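You operate a simulated robot arm through the tools that you are given. There is no shell and no other tool.

Carry out the task below with a simulated two-armed robot. There is one attempt and no reset: what you move stays moved.

Task
Slide both saddles to the yellow marks, lay the red length in and close the catches.
Fine: the length from the blue rail; fold both catches down over it.
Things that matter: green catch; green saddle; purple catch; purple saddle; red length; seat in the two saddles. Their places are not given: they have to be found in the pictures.

The check looks at the end state, three seconds after you hand in, the way a careful person would. Anything else that was tipped, shoved, dropped, spilled or broken makes it a failure. Flat cloth is picked up by pressing the open fingertips on it (5 to 10 N) and closing them slowly along it; thin cloth reads only 2 to 8 mm in the jaws.

Robot
Two 7-joint arms with fingered hands on one trunk that stands fixed in place. Base frame: the origin is at the foot of the trunk, x ahead of it, y to its left, z up; the work surface is at about z = 850. Units: mm, degrees, N and s.
The left shoulder is at [30, 119, 1069], the right one opposite. With the tool pointing down near the work surface each hand reaches from about 360 to 780 mm from the base axis, measured 20 degrees to its own side. Payload 3.8 kg a hand.
Tool frame (each hand has its own): the origin (TCP) lies between the finger pads and is the grasp point; the fingertips stand 25 mm ahead of it; z points along the fingers, y is the line along which they close. Largest opening 88 mm; the body of the gripper starts 29 mm behind the TCP. The gripper is a hand of 4 fingers: y runs from the thumb to the fingers, the wrist lies at [-13, -106, -174] in the tool frame, and closing takes about 1.5 s.
Orientation is that of the tool frame in the base frame, as [roll, pitch, yaw] about the fixed x, y, z axes, in that order (R = Rz(yaw) Ry(pitch) Rx(roll)). With the fingers straight down and the wrist toward the robot, the tool's x, y and z point along [0, 1, 0], [1, 0, 0] and [0, 0, -1] of the base frame.

Tools
- The arms move only by the tool play_rows. It takes "left_series", "right_series" or both (then of equal length, played together; a hand with none holds still); each is one flat list of numbers, 7 for each row, row after row: the shift along the base's x, y, z in mm, then the turn, a rotation vector about the base's x, y, z in degrees, then the opening in per cent of the stroke, from 0 (shut) to 100 (fully open). In form: [dx, dy, dz, wx, wy, wz, jaw, dx, dy, dz, wx, wy, wz, jaw, ...]. A call has 1 to 20 rows; each row shifts and turns the commanded pose from where the row before left it. Each row takes 0.2 s and may step no farther than 50 mm and 8.6 degrees from the row before; otherwise, or with a gripper value out of range, the whole call is refused. A pose out of reach is approached as far as the arm can. The call stops where the force on the tool passes 40 N (or 10 N more than at its start, if that is more) or the arm is blocked; 0.2 s more then pass. Each finger travels about 153 mm/s and halts on what it meets, pressing with about 25 N; the grip force reading is that of the motor and also rises with nothing between the fingers. The clock runs only during rows and for 0.2 s after the last one: add rows that do not move to give the fingers time. The reply holds the time, the measured pose of the TCP, the force on the tool along the base axes, the opening and the grip force, in the units named above and with some noise, with the torque about the TCP (base axes, N m) and any sound that the robot's microphone picked up.
- Cameras (640 x 400 px; columns grow to the right, rows downward): "scene" is now at [74.5, 13.8, 1619.1]; the picture's right is [0.11, -0.99, 0.00], its down [-0.74, -0.08, -0.67] and it looks along [0.67, 0.08, -0.74] (base axes); focal length 312 px, centre (320, 200). "left" rides on the left gripper at [-64, -83, -98] in its tool frame; the picture's right is [-0.62, -0.37, 0.69], its down [0.71, -0.63, 0.30] and it looks along [0.32, 0.68, 0.65] (tool axes); focal length 265 px, centre (320, 200). "right" rides on the right gripper at [64, -83, -98] in its tool frame; the picture's right is [-0.62, 0.37, -0.69], its down [-0.71, -0.63, 0.30] and it looks along [-0.32, 0.68, 0.65] (tool axes); focal length 265 px, centre (320, 200).
- grab_frame(camera): a new picture of that camera. No time passes.
- raise_lower(by): slides the trunk up (or, below 0, down) by that many mm; the arms and the scene camera ride with it, the base frame stays. It gives what a move gives, with no picture.
- set_grasp(shape, hand): the hand has 4 fingers and takes this shape, open, in about a second: jaw (thumb against the fingers, like two jaws); tri (thumb and two fingers); tip (a fingertip pinch); poke (one finger out to press); point (the index stretched); flat (the hand flat); cup (the hand cupped); fist (a fist). The gripper value then closes the fingers along that shape, each until it touches; the sizes above hold for jaw. It gives what a move gives, with no picture.
- turn_head(pan, tilt): turns the head with the scene camera to pan (to the left, within 120 degrees either way) and tilt (down, from -29 to 69), counted from straight ahead of the robot. It gives what a move gives.
- point_at(camera, pixels): for up to 12 pixels [column, row] of the newest picture of that camera ("zoom" is the newest enlarged one), the place [x, y, z] in the base frame of the surface seen there, good to about 2 mm, but the place of the scene camera against the robot may be out by one fixed shift of up to 25 mm in any direction. No time passes.
- enlarge(camera, box): a new picture of the part [left, top, right, bottom] of that camera's present view, enlarged. No time passes.
- hand_in(): hands the job in; it is judged then, once.

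Unless the task says otherwise, let go and move clear before handing in.

The tools are called by a JSON object that holds its "method" and its "body". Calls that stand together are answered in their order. play_rows: Moves the arms, as the interface text tells. Its arguments: {"type":"object","properties":{"left_series":{"type":"array","items":{"type":"number"}},"right_series":{"type":"array","items":{"type":"number"}}},"required":[]} The other tools are called the same way: raise_lower (by) slides the trunk up or down; set_grasp (shape, hand) gives the hand a shape; turn_head (pan, tilt) turns the head that bears the scene camera; grab_frame (camera) takes a picture; point_at (camera, pixels) gives the place of the surface under pixels of a picture; enlarge (camera, box) takes an enlarged picture of a part of a camera's view; hand_in () hands the job in.

At the start:

```text
time_s: 0.0
left_position: [534.8, 258.7, 1100.5]
left_tool_rot: [179.9, 0.0, 90.0]
left_ft_force: [0.0, 0.4, 1.3]
left_torque: [-0.01, -0.01, 0.03]
left_finger_gap: 87.6
left_gripper_force: 0.0
left_shape: jaw
right_position: [433.4, -208.8, 1186.6]
right_tool_rot: [-180.0, 0.0, 90.0]
right_ft_force: [0.4, 0.2, 0.5]
right_torque: [-0.04, 0.0, -0.02]
right_finger_gap: 87.7
right_gripper_force: 0.1
right_shape: jaw
trunk travel left (down, up): [-225.0, 365.0]
head pan, tilt: [6.4, 47.7]
```

scene: 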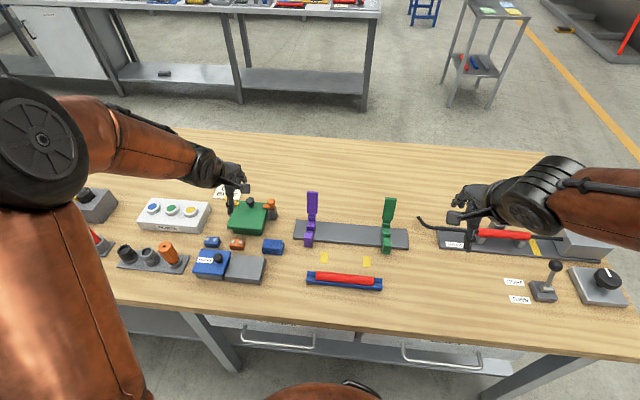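
right: 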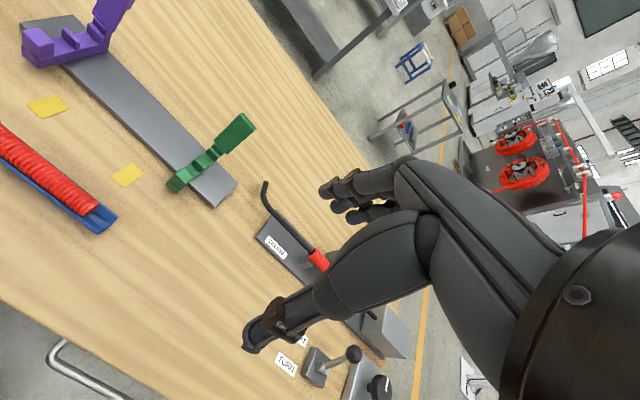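
left: 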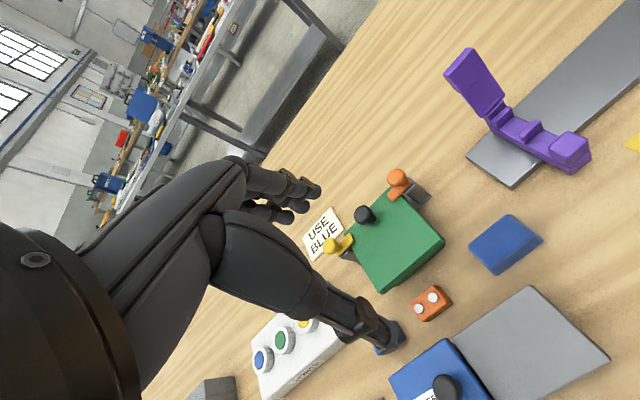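

The scene shows the purple saddle near (308,235), the green saddle near (388,240) on a gray rail, yellow marks at (324,258) and (367,262), and the red length on a blue rail at (344,281). I'll look closer before moving.

{"method": "enlarge", "body": {"camera": "scene", "box": [270, 170, 430, 310]}}

{"method": "enlarge", "body": {"camera": "right", "box": [0, 0, 280, 240]}}

{"method": "enlarge", "body": {"camera": "left", "box": [400, 0, 640, 220]}}

```text
2.86 times, centred on (350, 240) of scene
```

zoom: 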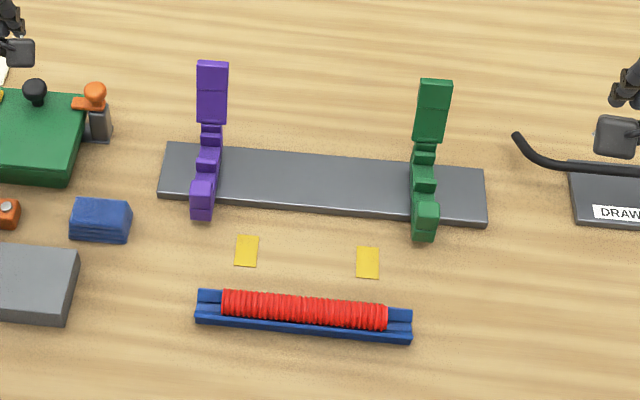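

```text
1.67 times, centred on (140, 120) of right
```

zoom: 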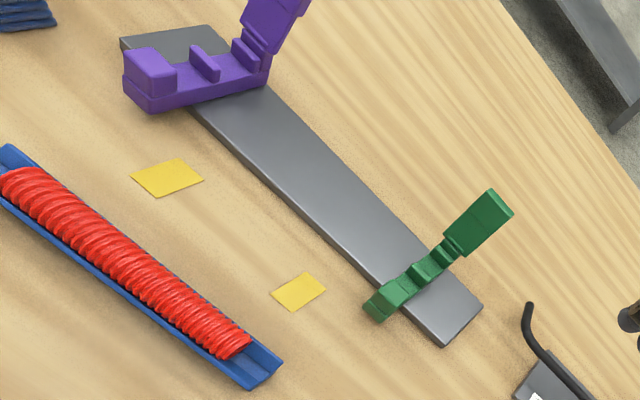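

```text
1.82 times, centred on (520, 110) of left
```

zoom: 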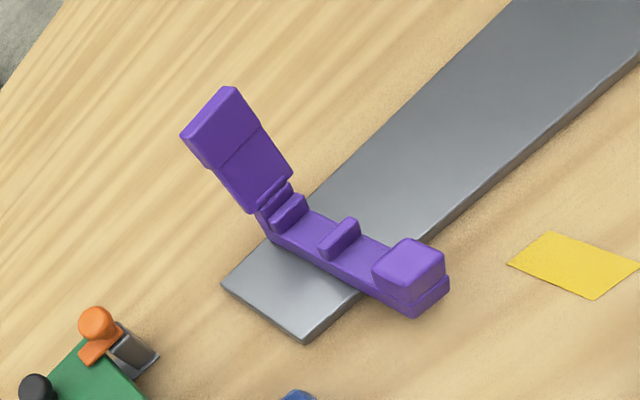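

The enlarged views show each saddle as a slider on the gray rail, with two ribs for the seat, an upright catch at the far end and a block at the near end. Next I'll measure the key points with the scene zoom and the wrist cameras to find the scene camera's offset.

{"method": "enlarge", "body": {"camera": "scene", "box": [270, 170, 430, 310]}}

{"method": "point_at", "body": {"camera": "zoom", "pixels": [[203, 187], [212, 100], [212, 65], [425, 212], [434, 90], [246, 251], [367, 263], [303, 308], [225, 302], [384, 317], [168, 150], [480, 220]]}}

{"method": "point_at", "body": {"camera": "right", "pixels": [[47, 106], [128, 175], [100, 218], [50, 185], [175, 178], [235, 122], [230, 190], [38, 38], [60, 45], [5, 140], [85, 200], [190, 170]]}}

{"method": "point_at", "body": {"camera": "left", "pixels": [[474, 70], [570, 142], [530, 130], [512, 185], [505, 115], [634, 145], [460, 65], [490, 95], [555, 95], [545, 140]]}}

```text
2.86 times, centred on (350, 240) of scene
```

zoom: 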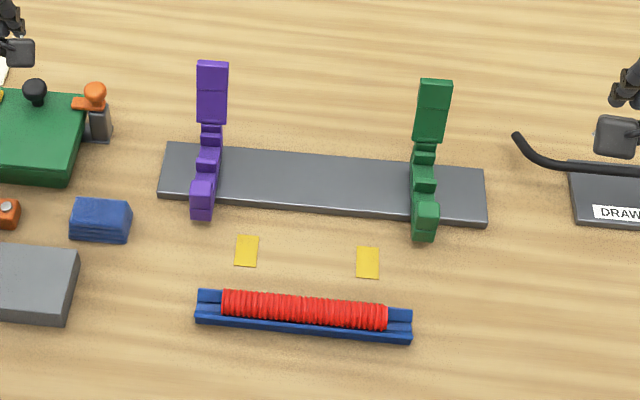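

```text
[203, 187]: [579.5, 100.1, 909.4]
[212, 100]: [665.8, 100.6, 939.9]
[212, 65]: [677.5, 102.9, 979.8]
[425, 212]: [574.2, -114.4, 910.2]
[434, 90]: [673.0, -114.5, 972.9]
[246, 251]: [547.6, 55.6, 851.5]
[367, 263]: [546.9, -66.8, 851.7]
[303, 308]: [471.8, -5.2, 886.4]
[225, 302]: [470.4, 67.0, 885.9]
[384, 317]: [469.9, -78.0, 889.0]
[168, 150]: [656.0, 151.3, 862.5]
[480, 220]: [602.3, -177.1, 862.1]
```

```text
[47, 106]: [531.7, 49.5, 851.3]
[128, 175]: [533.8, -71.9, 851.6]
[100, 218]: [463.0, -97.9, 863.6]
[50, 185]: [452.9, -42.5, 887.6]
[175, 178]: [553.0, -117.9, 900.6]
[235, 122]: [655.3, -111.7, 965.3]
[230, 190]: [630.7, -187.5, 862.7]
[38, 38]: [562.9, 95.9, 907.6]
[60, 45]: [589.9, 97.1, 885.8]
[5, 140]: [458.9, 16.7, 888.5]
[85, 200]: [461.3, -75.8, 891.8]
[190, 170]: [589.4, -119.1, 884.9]
```

```text
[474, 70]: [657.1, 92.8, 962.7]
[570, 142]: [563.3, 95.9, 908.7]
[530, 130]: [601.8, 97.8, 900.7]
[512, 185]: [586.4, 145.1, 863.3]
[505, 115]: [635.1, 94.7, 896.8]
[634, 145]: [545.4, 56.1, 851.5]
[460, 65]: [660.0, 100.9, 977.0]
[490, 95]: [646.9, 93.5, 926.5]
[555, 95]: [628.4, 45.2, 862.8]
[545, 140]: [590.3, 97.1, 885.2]
```

Yellow marks read (547.6,55.6) and (546.9,-66.8) from the scene but (531.7,49.5) and (533.8,-71.9) from the right wrist, so the scene is shifted by roughly (+14,+5.5,0). I'll zoom tightly on each saddle for its geometry.

{"method": "enlarge", "body": {"camera": "left", "box": [430, 30, 610, 190]}}

{"method": "point_at", "body": {"camera": "zoom", "pixels": [[90, 60], [150, 110], [200, 240], [240, 280], [330, 270], [360, 310], [480, 340], [540, 360], [540, 430], [440, 370], [310, 250], [260, 265]]}}

{"method": "enlarge", "body": {"camera": "right", "box": [150, 100, 270, 210]}}

{"method": "enlarge", "body": {"camera": "right", "box": [0, 90, 160, 240]}}

{"method": "enlarge", "body": {"camera": "scene", "box": [295, 180, 345, 250]}}

```text
2.50 times, centred on (520, 110) of left
```

zoom: 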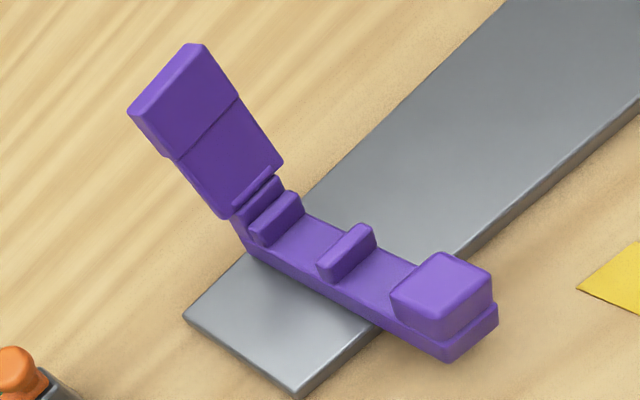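

```text
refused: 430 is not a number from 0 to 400
```

```text
3.64 times, centred on (210, 155) of right
```

zoom: 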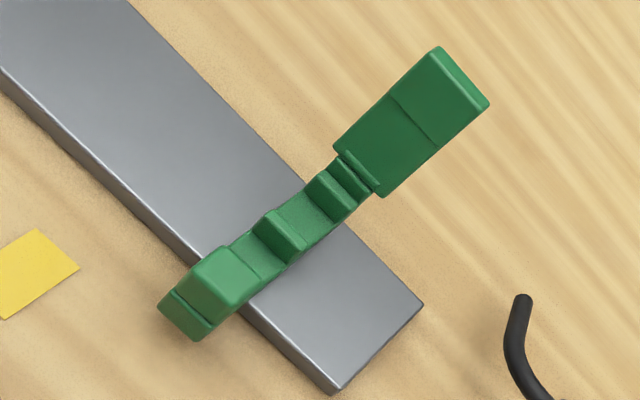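

```text
2.67 times, centred on (80, 165) of right
```

zoom: 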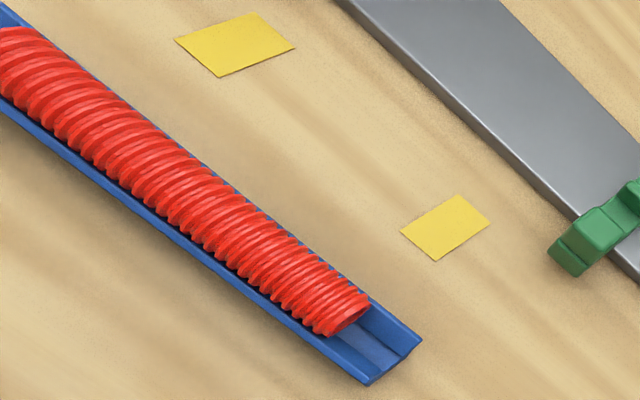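

```text
5.71 times, centred on (320, 215) of scene
```

zoom: 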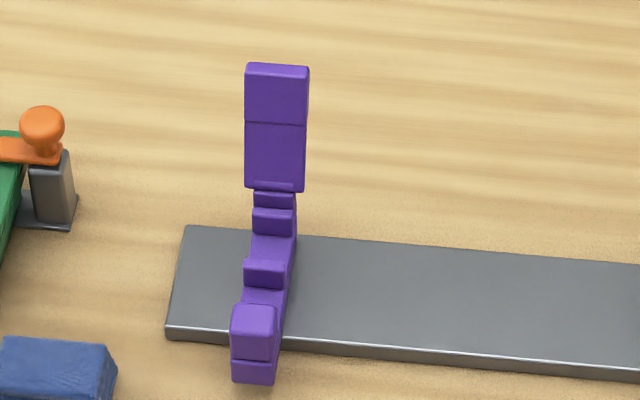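

The seat is the gap between the two low ribs on each saddle, and the wider catch stands behind. I'll now take precise points on each part.

{"method": "enlarge", "body": {"camera": "left", "box": [430, 30, 610, 190]}}

{"method": "point_at", "body": {"camera": "zoom", "pixels": [[185, 50], [205, 110], [245, 195], [232, 208], [285, 205], [278, 218], [310, 245], [357, 230], [340, 262], [380, 275], [430, 262], [480, 305]]}}

{"method": "point_at", "body": {"camera": "zoom", "pixels": [[135, 115], [193, 46], [240, 95], [280, 160], [185, 155], [330, 272], [270, 235], [345, 300], [440, 350], [400, 300], [490, 270], [450, 357]]}}

{"method": "enlarge", "body": {"camera": "right", "box": [150, 100, 270, 210]}}

{"method": "point_at", "body": {"camera": "zoom", "pixels": [[440, 55], [400, 120], [370, 175], [365, 185], [335, 190], [305, 215], [285, 225], [255, 260], [220, 255], [210, 300], [165, 300], [195, 335]]}}

{"method": "enlarge", "body": {"camera": "right", "box": [0, 90, 160, 240]}}

{"method": "point_at", "body": {"camera": "zoom", "pixels": [[183, 42], [259, 15], [290, 48], [219, 74], [404, 233], [455, 198], [488, 222], [438, 258], [335, 310], [200, 180], [420, 340], [368, 380]]}}

```text
2.50 times, centred on (520, 110) of left
```

zoom: 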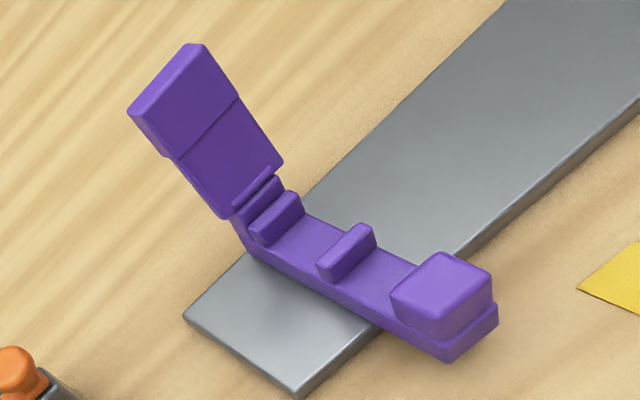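

```text
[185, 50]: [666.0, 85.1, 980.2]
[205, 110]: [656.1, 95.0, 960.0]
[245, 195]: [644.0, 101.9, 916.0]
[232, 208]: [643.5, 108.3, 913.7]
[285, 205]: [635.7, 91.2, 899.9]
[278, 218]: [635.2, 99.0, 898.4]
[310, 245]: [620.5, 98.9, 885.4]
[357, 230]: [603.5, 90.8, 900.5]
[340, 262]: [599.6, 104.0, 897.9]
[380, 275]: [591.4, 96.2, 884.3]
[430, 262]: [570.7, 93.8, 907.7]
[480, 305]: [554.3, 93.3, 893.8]
```

```text
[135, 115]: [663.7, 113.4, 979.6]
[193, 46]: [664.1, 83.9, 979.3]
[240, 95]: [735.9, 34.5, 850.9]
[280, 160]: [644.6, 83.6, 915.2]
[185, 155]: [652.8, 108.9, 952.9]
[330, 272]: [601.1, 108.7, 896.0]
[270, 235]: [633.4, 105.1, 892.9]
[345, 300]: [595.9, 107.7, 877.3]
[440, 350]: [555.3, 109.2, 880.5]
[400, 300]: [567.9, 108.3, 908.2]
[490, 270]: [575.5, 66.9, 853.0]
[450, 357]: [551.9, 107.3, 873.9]
```

```text
3.64 times, centred on (210, 155) of right
```

zoom: 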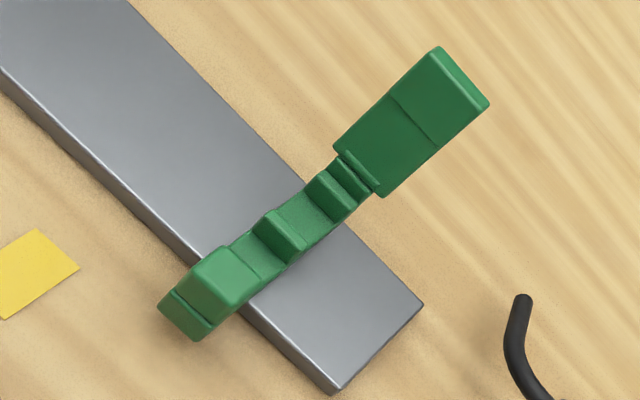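

```text
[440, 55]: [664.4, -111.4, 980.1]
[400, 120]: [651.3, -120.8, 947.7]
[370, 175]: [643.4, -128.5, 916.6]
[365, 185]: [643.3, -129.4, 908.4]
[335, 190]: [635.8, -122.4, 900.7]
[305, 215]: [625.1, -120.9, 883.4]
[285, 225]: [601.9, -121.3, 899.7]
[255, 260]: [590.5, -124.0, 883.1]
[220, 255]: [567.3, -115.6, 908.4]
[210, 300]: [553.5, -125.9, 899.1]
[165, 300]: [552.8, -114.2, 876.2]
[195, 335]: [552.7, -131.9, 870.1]
```

```text
2.67 times, centred on (80, 165) of right
```

zoom: 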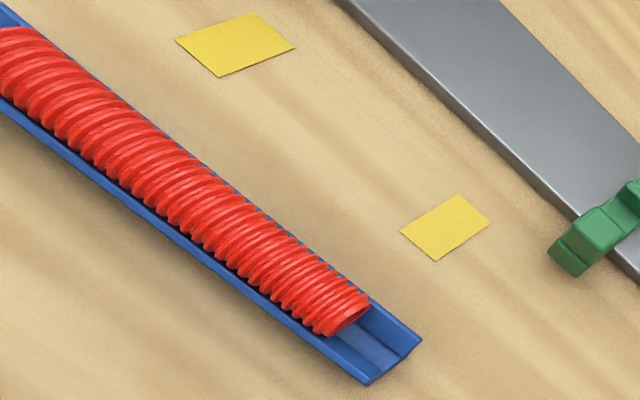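

```text
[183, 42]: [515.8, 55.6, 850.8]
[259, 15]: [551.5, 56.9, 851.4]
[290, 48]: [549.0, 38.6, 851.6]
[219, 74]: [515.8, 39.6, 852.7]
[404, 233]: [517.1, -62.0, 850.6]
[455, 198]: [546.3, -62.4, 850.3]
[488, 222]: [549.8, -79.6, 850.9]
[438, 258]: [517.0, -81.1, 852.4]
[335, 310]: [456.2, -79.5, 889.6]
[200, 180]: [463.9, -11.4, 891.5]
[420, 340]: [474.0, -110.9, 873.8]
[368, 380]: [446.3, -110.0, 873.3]
```

Readings put the purple saddle at about y=97 and green at about y=-121. The marks center at about y=47.7 and y=-71.3, so each saddle must slide about 50 mm inward. I'll check the hands' geometry in the scene zoom before choosing how to push.

{"method": "enlarge", "body": {"camera": "scene", "box": [180, 130, 300, 230]}}

{"method": "enlarge", "body": {"camera": "scene", "box": [410, 140, 560, 260]}}

{"method": "set_grasp", "body": {"shape": "poke", "hand": "left"}}

{"method": "grab_frame", "body": {"camera": "left"}}

{"method": "enlarge", "body": {"camera": "scene", "box": [180, 130, 300, 230]}}

```text
4.00 times, centred on (240, 180) of scene
```

zoom: 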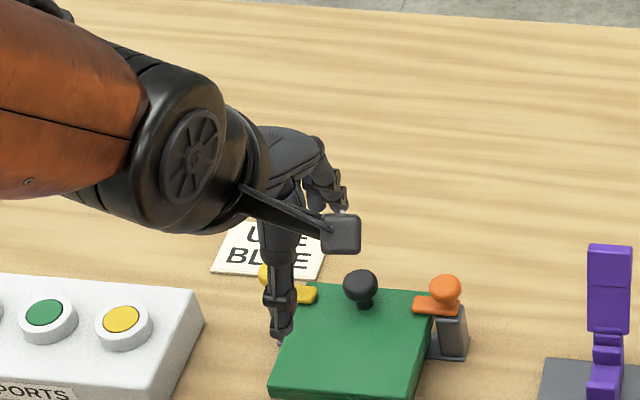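

```text
3.33 times, centred on (485, 200) of scene
```

zoom: 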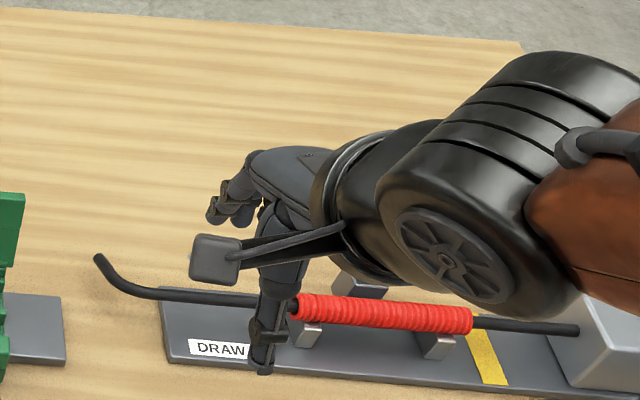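

```text
time_s: 0.9
left_position: [533.6, 259.7, 1102.0]
left_tool_rot: [-179.9, 0.0, 89.8]
left_ft_force: [0.0, -0.6, 1.1]
left_torque: [-0.01, -0.01, -0.01]
left_finger_gap: 0.0
left_gripper_force: 0.1
left_shape: poke
right_position: [432.5, -207.4, 1185.8]
right_tool_rot: [-180.0, 0.0, 90.0]
right_ft_force: [0.1, 1.2, 0.5]
right_torque: [0.02, 0.0, -0.02]
right_finger_gap: 87.4
right_gripper_force: 0.0
right_shape: jaw
trunk travel left (down, up): [-225.0, 365.0]
head pan, tilt: [6.4, 47.7]
```

```text
taken
```

left: 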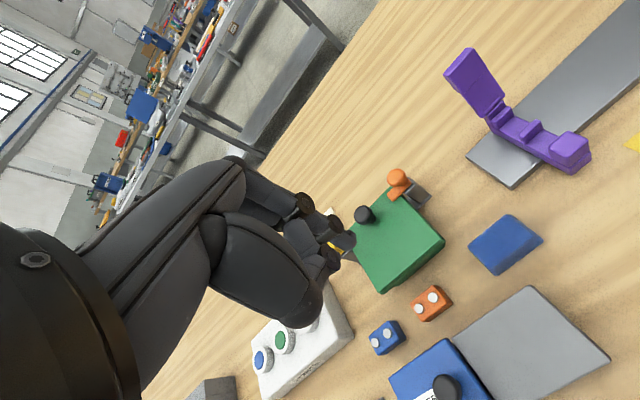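

```text
4.00 times, centred on (240, 180) of scene
```

zoom: 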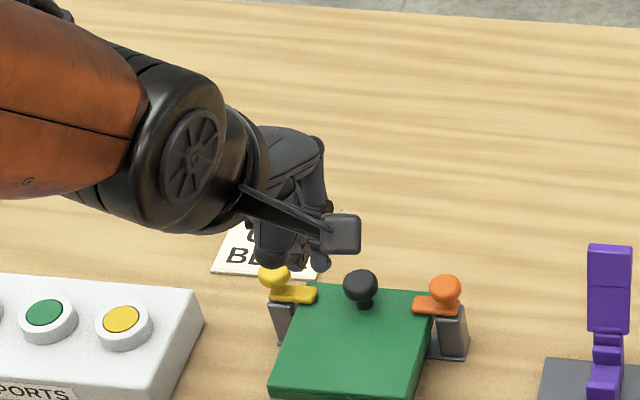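

In poke shape it's not clear where the fingertip sits relative to the TCP. I'll enlarge the left camera's view of the hand.

{"method": "enlarge", "body": {"camera": "left", "box": [190, 140, 390, 340]}}

{"method": "point_at", "body": {"camera": "zoom", "pixels": [[460, 215], [430, 190], [300, 160], [400, 235], [420, 290], [395, 350], [335, 225], [470, 205]]}}

```text
2.00 times, centred on (290, 240) of left
```

zoom: 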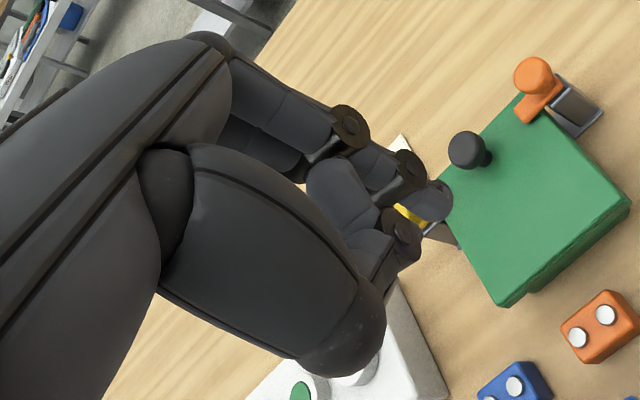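

```text
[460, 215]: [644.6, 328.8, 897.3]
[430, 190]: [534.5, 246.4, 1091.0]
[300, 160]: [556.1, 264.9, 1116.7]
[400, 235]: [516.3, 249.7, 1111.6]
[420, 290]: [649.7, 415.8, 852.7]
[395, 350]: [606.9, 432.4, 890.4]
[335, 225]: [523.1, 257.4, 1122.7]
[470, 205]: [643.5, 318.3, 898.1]
```

In poke the fingertip reads (534.5,246.4,1091), close to the TCP and hard to aim. I'll go back to jaw, shut it and see how compact it is for pushing the front block of the saddle.

{"method": "set_grasp", "body": {"shape": "jaw", "hand": "left"}}

{"method": "play_rows", "body": {"left_series": [0, 0, 0, 0, 0, 0, 0, 0, 0, 0, 0, 0, 0, 0, 0, 0, 0, 0, 0, 0, 0, 0, 0, 0, 0, 0, 0, 0, 0, 0, 0, 0, 0, 0, 0, 0, 0, 0, 0, 0, 0, 0, 0, 0, 0, 0, 0, 0, 0, 0, 0, 0, 0, 0, 0, 0]}}

{"method": "enlarge", "body": {"camera": "scene", "box": [180, 130, 300, 280]}}

{"method": "enlarge", "body": {"camera": "left", "box": [190, 140, 430, 380]}}

{"method": "grab_frame", "body": {"camera": "right"}}

```text
time_s: 1.8
left_position: [534.7, 260.3, 1101.4]
left_tool_rot: [180.0, 0.0, 90.0]
left_ft_force: [0.1, -0.6, -0.7]
left_torque: [-0.01, -0.02, 0.02]
left_finger_gap: 87.8
left_gripper_force: 0.0
left_shape: jaw
right_position: [434.2, -207.7, 1186.7]
right_tool_rot: [179.9, 0.0, 89.9]
right_ft_force: [-0.1, 0.4, 0.0]
right_torque: [0.01, 0.03, 0.02]
right_finger_gap: 87.8
right_gripper_force: 0.0
right_shape: jaw
trunk travel left (down, up): [-225.0, 365.0]
head pan, tilt: [6.4, 47.7]
```

```text
time_s: 3.6
left_position: [535.1, 259.7, 1101.4]
left_tool_rot: [-179.9, 0.0, 90.0]
left_ft_force: [0.0, -0.9, 0.5]
left_torque: [-0.05, 0.01, 0.02]
left_finger_gap: 0.1
left_gripper_force: 24.9
left_shape: jaw
right_position: [433.5, -208.2, 1184.8]
right_tool_rot: [-180.0, 0.1, 90.0]
right_ft_force: [-0.3, 1.0, 0.0]
right_torque: [-0.01, -0.01, -0.03]
right_finger_gap: 87.7
right_gripper_force: 0.1
right_shape: jaw
trunk travel left (down, up): [-225.0, 365.0]
head pan, tilt: [6.4, 47.7]
```

```text
2.67 times, centred on (240, 205) of scene
```

zoom: 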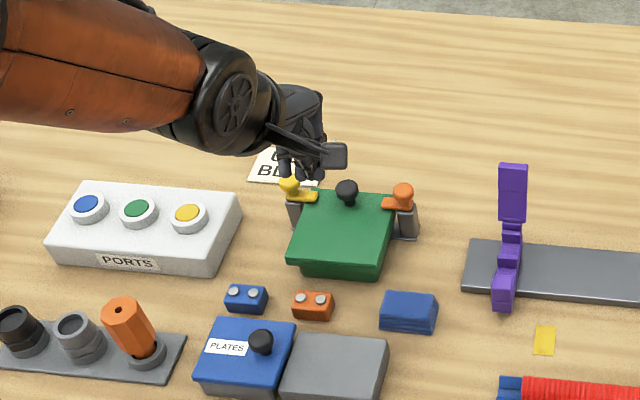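

```text
1.67 times, centred on (310, 260) of left
```

zoom: 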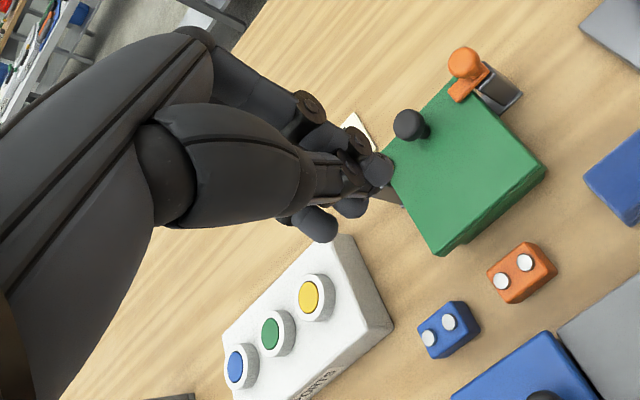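

```text
taken
```

right: 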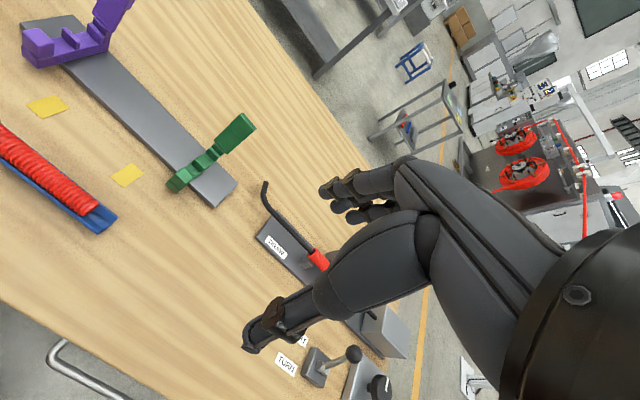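

The shut jaw shows the thumb against three fingers. I'll read the fingertip positions from the left zoom to know the sideways extent.

{"method": "enlarge", "body": {"camera": "left", "box": [260, 150, 380, 310]}}

{"method": "point_at", "body": {"camera": "zoom", "pixels": [[360, 145], [380, 175], [330, 180], [365, 150], [310, 220], [260, 240], [245, 190], [215, 160], [280, 165], [250, 120], [350, 110], [340, 120]]}}

{"method": "enlarge", "body": {"camera": "scene", "box": [230, 150, 320, 210]}}

{"method": "point_at", "body": {"camera": "zoom", "pixels": [[400, 350], [360, 300], [320, 300], [385, 290], [420, 270], [340, 350]]}}

```text
2.50 times, centred on (320, 230) of left
```

zoom: 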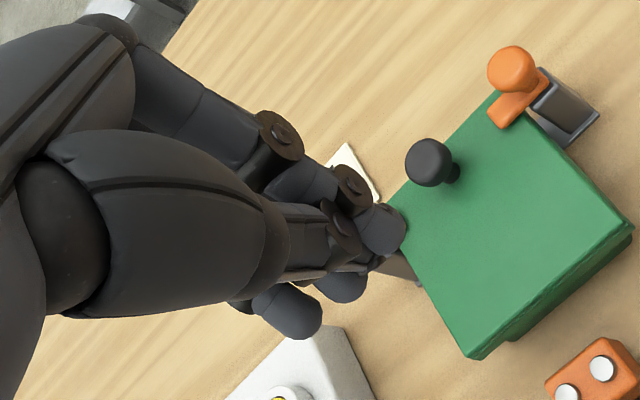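

```text
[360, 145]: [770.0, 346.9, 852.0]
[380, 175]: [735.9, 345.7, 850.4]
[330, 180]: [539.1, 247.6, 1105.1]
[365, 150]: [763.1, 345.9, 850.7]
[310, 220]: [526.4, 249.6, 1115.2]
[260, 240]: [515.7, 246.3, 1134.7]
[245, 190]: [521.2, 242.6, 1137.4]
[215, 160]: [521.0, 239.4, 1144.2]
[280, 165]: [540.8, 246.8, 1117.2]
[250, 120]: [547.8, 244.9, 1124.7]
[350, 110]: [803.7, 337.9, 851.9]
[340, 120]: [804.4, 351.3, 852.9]
```

```text
6.67 times, centred on (275, 180) of scene
```

zoom: 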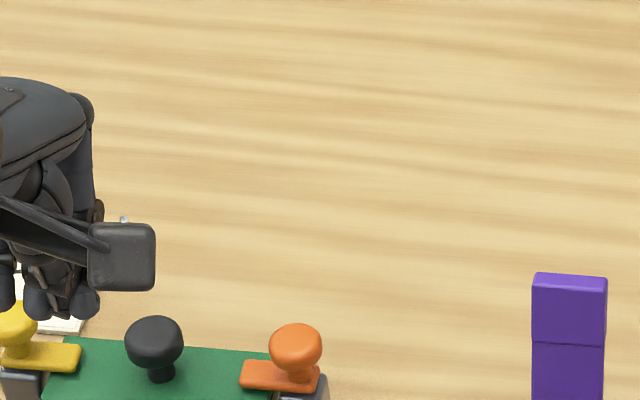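

```text
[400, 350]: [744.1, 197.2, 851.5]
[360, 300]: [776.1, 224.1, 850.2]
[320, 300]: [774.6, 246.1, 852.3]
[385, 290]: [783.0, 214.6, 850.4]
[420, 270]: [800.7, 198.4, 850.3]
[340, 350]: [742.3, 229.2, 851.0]
```

Three fingertips show in the left zoom at about (385,230), (345,285) and (290,310). I'll read those exactly.

{"method": "enlarge", "body": {"camera": "left", "box": [260, 150, 380, 310]}}

{"method": "point_at", "body": {"camera": "zoom", "pixels": [[385, 230], [400, 240], [380, 215], [345, 285], [355, 295], [290, 310], [300, 330], [285, 335], [345, 230], [355, 185], [350, 265], [280, 130]]}}

{"method": "enlarge", "body": {"camera": "scene", "box": [205, 150, 275, 210]}}

{"method": "point_at", "body": {"camera": "zoom", "pixels": [[305, 300], [250, 310], [195, 300], [320, 300], [180, 300], [290, 320], [230, 250], [300, 200]]}}

```text
2.50 times, centred on (320, 230) of left
```

zoom: 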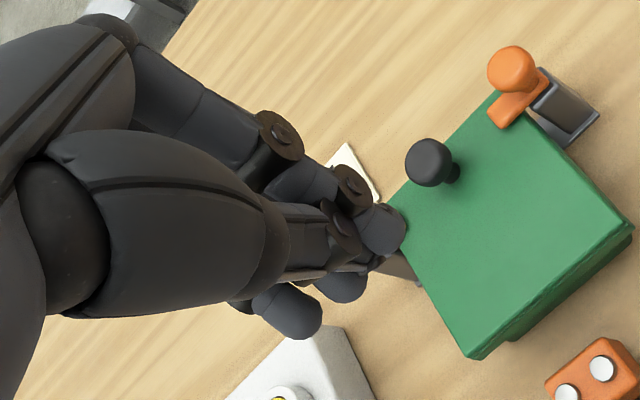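

```text
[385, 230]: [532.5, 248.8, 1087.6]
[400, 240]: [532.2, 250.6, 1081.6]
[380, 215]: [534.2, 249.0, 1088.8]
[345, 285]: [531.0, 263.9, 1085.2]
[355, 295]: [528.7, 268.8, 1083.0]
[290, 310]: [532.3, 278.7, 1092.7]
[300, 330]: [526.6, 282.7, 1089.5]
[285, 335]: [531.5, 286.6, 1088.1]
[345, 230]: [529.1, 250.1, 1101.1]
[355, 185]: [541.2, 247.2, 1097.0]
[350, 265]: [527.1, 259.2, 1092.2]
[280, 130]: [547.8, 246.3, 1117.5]
```

```text
6.67 times, centred on (240, 180) of scene
```

zoom: 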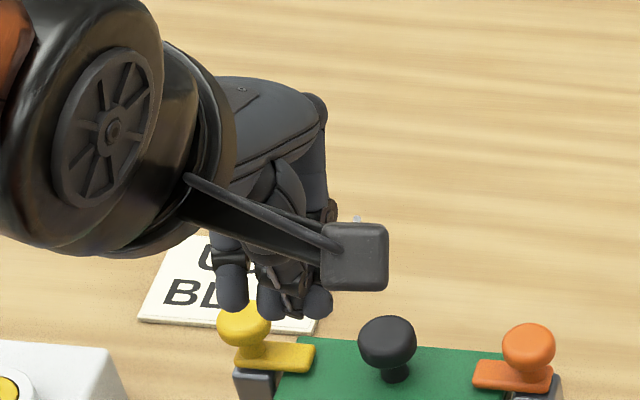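

```text
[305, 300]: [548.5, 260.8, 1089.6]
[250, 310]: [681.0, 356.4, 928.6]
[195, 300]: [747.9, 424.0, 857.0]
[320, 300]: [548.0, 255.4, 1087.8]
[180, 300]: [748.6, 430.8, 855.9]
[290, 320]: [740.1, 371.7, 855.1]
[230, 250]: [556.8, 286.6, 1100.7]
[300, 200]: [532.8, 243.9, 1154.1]
```

Closed, the left hand spans from TCP_y-12 (index side) to about TCP_y+30, with tips 25 mm below the TCP. I'll check the neighbours (blue block, green box, orange knob) to pick a clear way down beside the purple saddle.

{"method": "enlarge", "body": {"camera": "scene", "box": [220, 190, 320, 280]}}

{"method": "point_at", "body": {"camera": "zoom", "pixels": [[300, 58], [300, 125], [283, 190], [345, 240], [375, 270], [290, 245], [345, 215], [285, 265], [320, 105], [310, 140], [265, 330], [150, 220]]}}

```text
4.44 times, centred on (270, 235) of scene
```

zoom: 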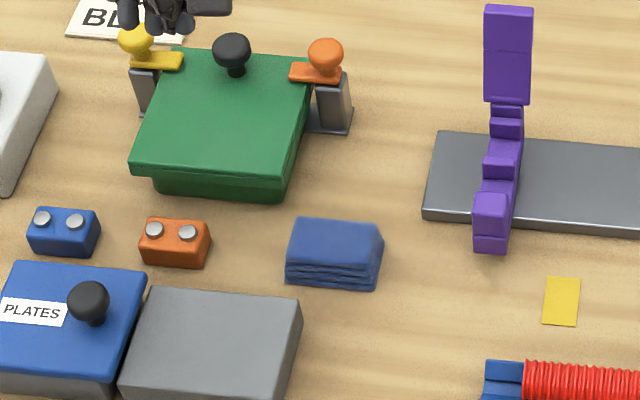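

```text
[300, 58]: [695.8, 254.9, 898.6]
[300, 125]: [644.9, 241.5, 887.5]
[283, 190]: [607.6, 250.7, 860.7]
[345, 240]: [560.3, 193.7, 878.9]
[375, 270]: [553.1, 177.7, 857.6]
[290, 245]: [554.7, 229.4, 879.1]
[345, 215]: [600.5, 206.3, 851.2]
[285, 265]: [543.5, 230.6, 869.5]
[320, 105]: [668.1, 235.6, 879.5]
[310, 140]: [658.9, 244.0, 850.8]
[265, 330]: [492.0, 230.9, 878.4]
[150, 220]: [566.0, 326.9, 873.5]
```

The folded blue cloth ends at y≈172 (corrected) and the purple saddle's face is at y≈109, so there is room at TCP y≈130. I'll move the left hand over and partway down, then check.

{"method": "play_rows", "body": {"left_series": [8, -32, 0, 0, 0, 0, 0, 8, -32, 0, 0, 0, 0, 0, 8, -33, 0, 0, 0, 0, 0, 7, -33, 0, 0, 0, 0, 0, 0, 0, -40, 0, 0, 0, 0, 0, 0, -40, 0, 0, 0, 0, 0, 0, -40, 0, 0, 0, 0, 0, 0, -40, 0, 0, 0, 0, 0, 0, 0, 0, 0, 0, 0]}}

{"method": "grab_frame", "body": {"camera": "left"}}

{"method": "enlarge", "body": {"camera": "scene", "box": [230, 180, 350, 280]}}

{"method": "grab_frame", "body": {"camera": "right"}}

```text
time_s: 5.6
left_position: [566.1, 127.2, 941.8]
left_tool_rot: [179.9, -0.1, 89.9]
left_ft_force: [0.5, -0.9, 0.1]
left_torque: [0.01, 0.02, 0.0]
left_finger_gap: 0.0
left_gripper_force: 25.4
left_shape: jaw
right_position: [433.0, -207.7, 1186.8]
right_tool_rot: [-179.9, 0.0, 89.9]
right_ft_force: [0.6, 0.8, 0.3]
right_torque: [0.04, 0.0, 0.0]
right_finger_gap: 87.4
right_gripper_force: 0.0
right_shape: jaw
trunk travel left (down, up): [-225.0, 365.0]
head pan, tilt: [6.4, 47.7]
```

```text
taken
```

left: 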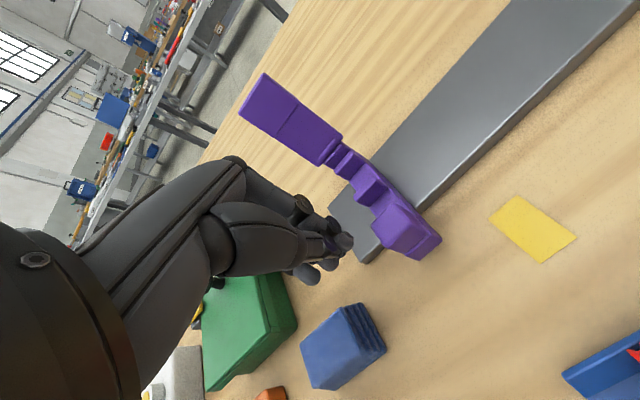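

```text
4.00 times, centred on (290, 230) of scene
```

zoom: 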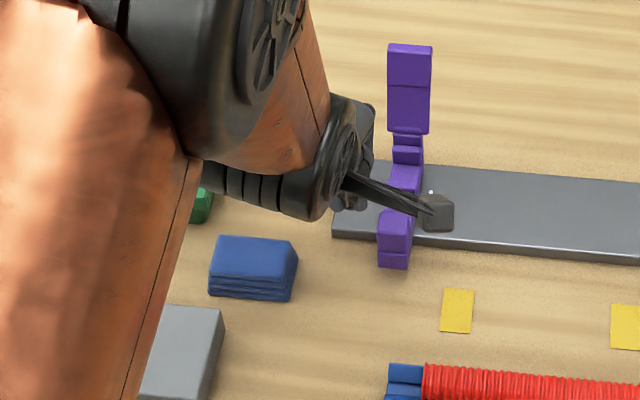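

```text
taken
```

right: 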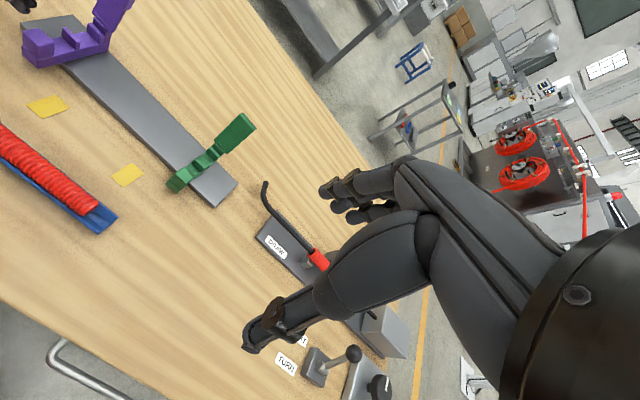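

The left hand is beside the purple saddle with the tips above it. I'll take accurate left-camera points on the saddle block and yellow mark from this close view.

{"method": "enlarge", "body": {"camera": "left", "box": [320, 120, 600, 295]}}

{"method": "point_at", "body": {"camera": "left", "pixels": [[516, 198], [574, 236], [542, 260], [492, 217], [535, 228], [400, 212], [386, 234], [414, 250], [437, 240], [372, 240], [376, 178], [340, 240]]}}

```text
2.29 times, centred on (460, 208) of left
```

zoom: 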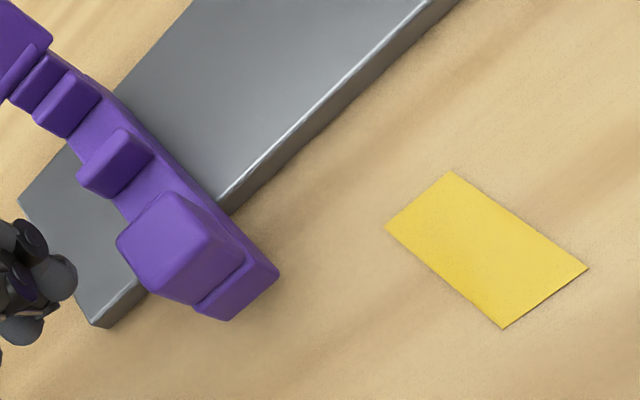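

```text
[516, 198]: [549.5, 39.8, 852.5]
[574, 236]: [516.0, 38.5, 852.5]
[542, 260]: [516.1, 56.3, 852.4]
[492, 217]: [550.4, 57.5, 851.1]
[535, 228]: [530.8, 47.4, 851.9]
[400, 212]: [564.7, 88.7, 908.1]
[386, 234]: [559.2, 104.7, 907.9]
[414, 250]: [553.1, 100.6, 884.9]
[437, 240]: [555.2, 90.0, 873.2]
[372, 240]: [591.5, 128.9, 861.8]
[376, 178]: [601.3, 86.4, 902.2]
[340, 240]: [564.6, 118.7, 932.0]
```

The mark reads y 39–57 (center 48). I'll read the saddle block's corners in the zoom.

{"method": "enlarge", "body": {"camera": "left", "box": [360, 180, 450, 270]}}

{"method": "point_at", "body": {"camera": "zoom", "pixels": [[165, 90], [290, 200], [90, 190], [220, 320], [190, 200], [230, 370], [370, 290], [300, 330], [130, 255], [265, 275]]}}

```text
4.44 times, centred on (405, 225) of left
```

zoom: 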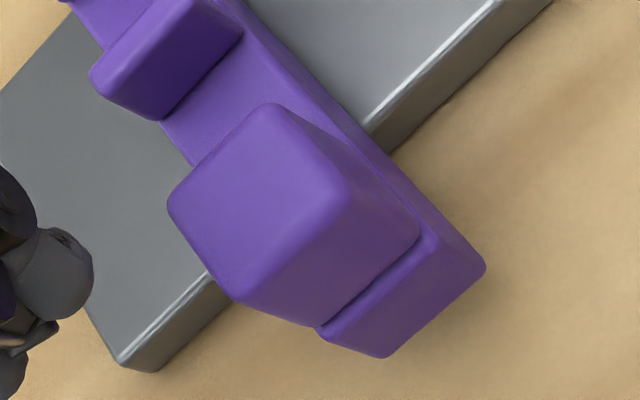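

```text
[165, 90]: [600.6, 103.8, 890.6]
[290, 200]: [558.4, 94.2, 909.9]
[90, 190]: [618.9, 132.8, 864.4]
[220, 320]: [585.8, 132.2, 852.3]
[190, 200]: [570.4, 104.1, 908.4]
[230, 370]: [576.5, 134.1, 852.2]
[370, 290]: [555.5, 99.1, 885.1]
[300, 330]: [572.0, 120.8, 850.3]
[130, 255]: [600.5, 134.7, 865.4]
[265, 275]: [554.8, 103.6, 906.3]
```

I'll read the block's top corners at (272,108), (340,195), (240,292), (175,203) and the base corners at (484,268), (385,352).

{"method": "point_at", "body": {"camera": "zoom", "pixels": [[272, 112], [336, 192], [240, 290], [178, 203], [478, 268], [385, 348], [425, 240], [325, 320], [258, 200], [432, 310]]}}

```text
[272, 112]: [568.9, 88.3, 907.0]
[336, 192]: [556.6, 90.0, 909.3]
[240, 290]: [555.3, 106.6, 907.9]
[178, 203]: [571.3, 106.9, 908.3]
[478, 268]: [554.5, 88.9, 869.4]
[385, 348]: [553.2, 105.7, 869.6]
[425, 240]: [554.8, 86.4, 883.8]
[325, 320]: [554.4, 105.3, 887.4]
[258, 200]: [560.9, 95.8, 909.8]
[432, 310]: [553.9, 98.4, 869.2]
```

The purple block spans y≈86.5–108 (center ≈97.3), so it needs to move about -49 mm. I'll go down to z≈898 and push gently, watching the force.

{"method": "play_rows", "body": {"left_series": [0, 1, -22, 0, 0, 0, 0, 0, 0, -22, 0, 0, 0, 0, 0, 0, 0, 0, 0, 0, 0, 0, -5, 0, 0, 0, 0, 0, 0, -5, 0, 0, 0, 0, 0, 0, -5, 0, 0, 0, 0, 0, 0, -5, 0, 0, 0, 0, 0, 0, -5, 0, 0, 0, 0, 0]}}

{"method": "grab_frame", "body": {"camera": "left"}}

{"method": "enlarge", "body": {"camera": "right", "box": [0, 0, 160, 110]}}

```text
time_s: 7.4
left_position: [564.7, 104.6, 898.1]
left_tool_rot: [-179.9, 0.0, 90.0]
left_ft_force: [0.9, 0.8, -0.2]
left_torque: [-0.01, -0.03, -0.01]
left_finger_gap: 0.0
left_gripper_force: 24.7
left_shape: jaw
right_position: [432.2, -206.9, 1186.4]
right_tool_rot: [180.0, 0.0, 90.1]
right_ft_force: [-0.6, 0.2, 0.1]
right_torque: [0.02, -0.03, 0.0]
right_finger_gap: 87.6
right_gripper_force: 0.0
right_shape: jaw
trunk travel left (down, up): [-225.0, 365.0]
head pan, tilt: [6.4, 47.7]
```

```text
taken
```

left: 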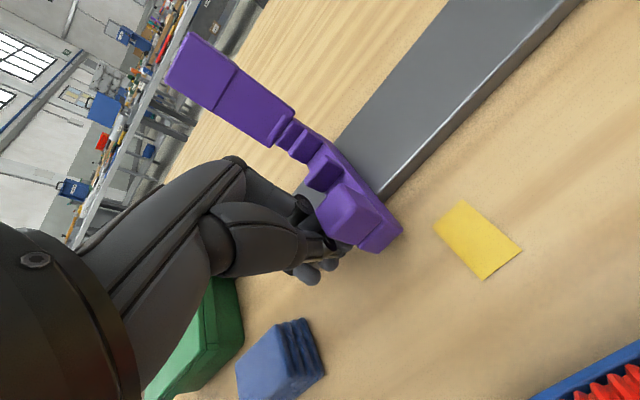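

```text
3.64 times, centred on (80, 55) of right
```

zoom: 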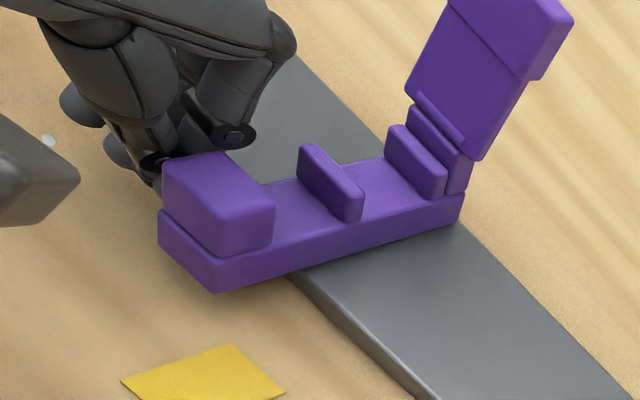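

The saddle is being pushed with little force. I'll read the block's new position from the left view around (340,205)–(385,235).

{"method": "enlarge", "body": {"camera": "left", "box": [300, 160, 420, 270]}}

{"method": "point_at", "body": {"camera": "zoom", "pixels": [[150, 100], [220, 175], [165, 265], [110, 180], [350, 245], [270, 320], [180, 170], [310, 260]]}}

```text
3.64 times, centred on (360, 215) of left
```

zoom: 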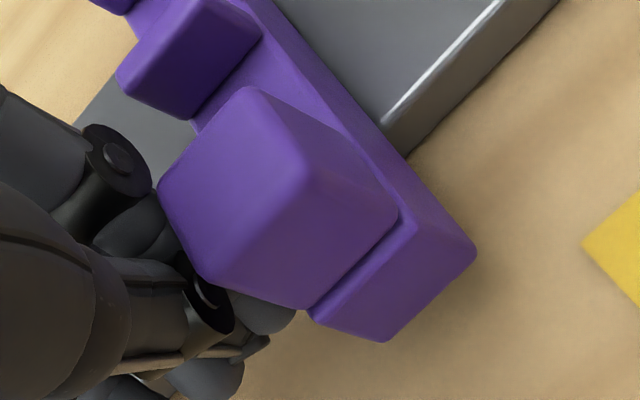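

```text
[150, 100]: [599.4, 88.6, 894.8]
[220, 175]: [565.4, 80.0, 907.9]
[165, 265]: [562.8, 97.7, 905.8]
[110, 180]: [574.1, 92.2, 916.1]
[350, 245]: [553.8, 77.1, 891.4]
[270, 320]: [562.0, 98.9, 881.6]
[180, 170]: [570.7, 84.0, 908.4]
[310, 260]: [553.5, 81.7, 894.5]
```

I'll read the top corners now at (250,95), (310,172), (218,275) and (165,190).

{"method": "point_at", "body": {"camera": "zoom", "pixels": [[252, 97], [308, 175], [220, 275], [170, 190], [470, 248], [385, 335], [425, 290], [395, 215], [315, 300]]}}

```text
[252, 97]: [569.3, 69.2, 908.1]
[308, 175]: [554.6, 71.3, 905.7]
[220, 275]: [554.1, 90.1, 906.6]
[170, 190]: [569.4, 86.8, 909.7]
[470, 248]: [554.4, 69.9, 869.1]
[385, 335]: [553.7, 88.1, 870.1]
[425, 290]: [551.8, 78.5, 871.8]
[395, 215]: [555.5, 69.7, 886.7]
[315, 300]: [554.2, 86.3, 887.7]
```

The block center is now y≈79 with the TCP at 104.6 (offset ≈25.6), so the target TCP is y≈73.6. I'll push 29 mm further in small steps and re-measure.

{"method": "play_rows", "body": {"left_series": [0, -5, 0, 0, 0, 0, 0, 0, -5, 0, 0, 0, 0, 0, 0, -5, 0, 0, 0, 0, 0, 0, -4, 0, 0, 0, 0, 0, 0, -4, 0, 0, 0, 0, 0, 0, -3, 0, 0, 0, 0, 0, 0, -3, 0, 0, 0, 0, 0, 0, 0, 0, 0, 0, 0, 0]}}

{"method": "enlarge", "body": {"camera": "left", "box": [300, 160, 420, 270]}}

{"method": "enlarge", "body": {"camera": "right", "box": [0, 0, 160, 130]}}

```text
time_s: 9.2
left_position: [566.6, 75.8, 896.9]
left_tool_rot: [-180.0, 0.0, 90.0]
left_ft_force: [-0.2, -0.2, 0.4]
left_torque: [-0.02, 0.03, -0.01]
left_finger_gap: 0.3
left_gripper_force: 24.7
left_shape: jaw
right_position: [433.1, -208.6, 1185.9]
right_tool_rot: [-180.0, 0.0, 90.1]
right_ft_force: [0.2, -0.6, 0.5]
right_torque: [0.0, 0.03, 0.0]
right_finger_gap: 87.5
right_gripper_force: 0.1
right_shape: jaw
trunk travel left (down, up): [-225.0, 365.0]
head pan, tilt: [6.4, 47.7]
```

```text
3.64 times, centred on (360, 215) of left
```

zoom: 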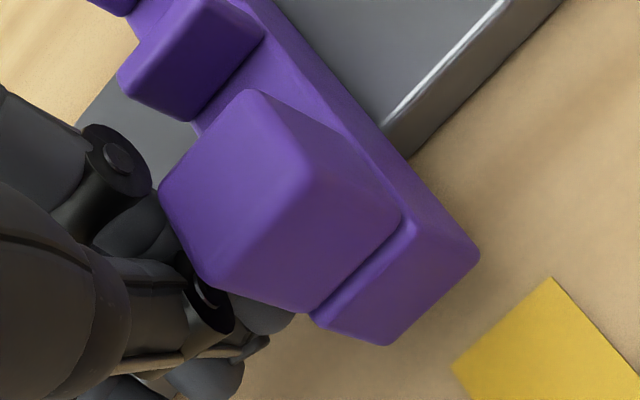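

```text
3.08 times, centred on (80, 65) of right
```

zoom: 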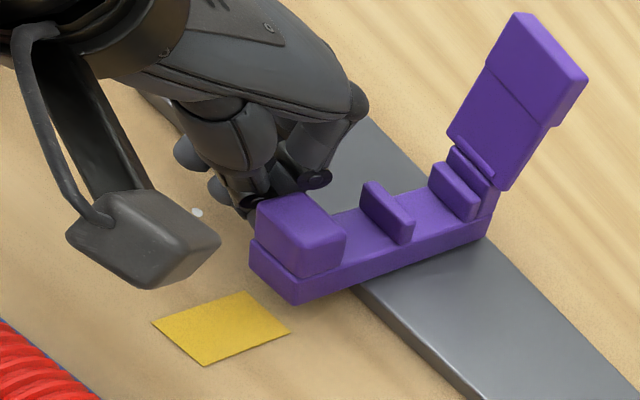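

{"method": "enlarge", "body": {"camera": "left", "box": [300, 160, 500, 285]}}

{"method": "point_at", "body": {"camera": "zoom", "pixels": [[285, 160], [210, 205], [188, 180], [240, 150], [405, 215], [530, 320], [340, 270], [465, 375], [150, 60], [305, 175]]}}

{"method": "enlarge", "body": {"camera": "right", "box": [0, 0, 160, 130]}}

{"method": "point_at", "body": {"camera": "zoom", "pixels": [[260, 262], [300, 292], [263, 210], [300, 235], [340, 228], [305, 198], [155, 323], [245, 293], [287, 332], [203, 363], [280, 285], [250, 330]]}}

```text
3.20 times, centred on (400, 222) of left
```

zoom: 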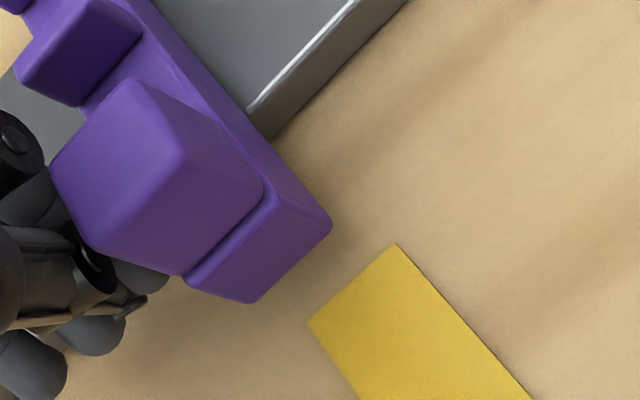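

```text
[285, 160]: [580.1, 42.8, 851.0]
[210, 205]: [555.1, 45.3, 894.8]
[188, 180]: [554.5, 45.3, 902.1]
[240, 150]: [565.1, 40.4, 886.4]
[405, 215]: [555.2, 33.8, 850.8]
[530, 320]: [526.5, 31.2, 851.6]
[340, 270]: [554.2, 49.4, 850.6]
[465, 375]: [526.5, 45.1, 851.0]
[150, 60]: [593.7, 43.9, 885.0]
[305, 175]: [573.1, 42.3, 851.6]
```

```text
3.08 times, centred on (80, 65) of right
```

zoom: 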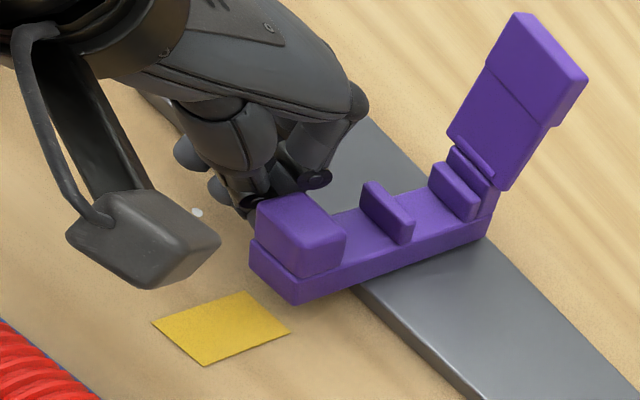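

```text
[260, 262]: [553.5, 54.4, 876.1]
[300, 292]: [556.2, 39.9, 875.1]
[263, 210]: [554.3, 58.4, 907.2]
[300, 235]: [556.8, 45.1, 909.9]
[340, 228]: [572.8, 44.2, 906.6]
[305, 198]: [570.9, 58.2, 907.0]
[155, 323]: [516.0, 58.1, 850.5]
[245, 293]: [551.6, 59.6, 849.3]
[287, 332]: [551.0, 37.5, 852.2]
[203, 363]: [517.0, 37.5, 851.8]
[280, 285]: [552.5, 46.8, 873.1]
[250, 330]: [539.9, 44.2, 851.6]
```

I'll compare the base's end corners with the mark's corners directly in the left zoom.

{"method": "enlarge", "body": {"camera": "left", "box": [300, 160, 500, 285]}}

{"method": "point_at", "body": {"camera": "zoom", "pixels": [[325, 224], [250, 296], [262, 195], [186, 270], [165, 155], [95, 240], [396, 249], [314, 324], [128, 90], [60, 165], [290, 262]]}}

```text
3.20 times, centred on (400, 222) of left
```

zoom: 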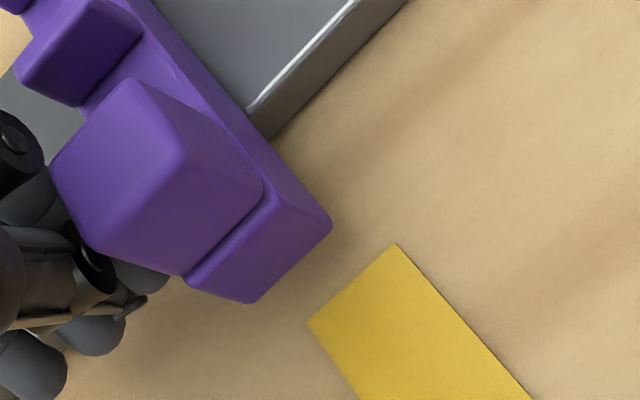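

```text
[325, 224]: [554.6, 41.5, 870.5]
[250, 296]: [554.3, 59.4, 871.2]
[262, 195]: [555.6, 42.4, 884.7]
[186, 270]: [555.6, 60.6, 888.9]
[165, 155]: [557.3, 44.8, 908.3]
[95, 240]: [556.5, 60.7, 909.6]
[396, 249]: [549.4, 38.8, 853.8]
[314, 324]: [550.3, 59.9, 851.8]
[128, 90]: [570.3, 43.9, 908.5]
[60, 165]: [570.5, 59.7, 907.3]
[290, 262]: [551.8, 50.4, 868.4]
```

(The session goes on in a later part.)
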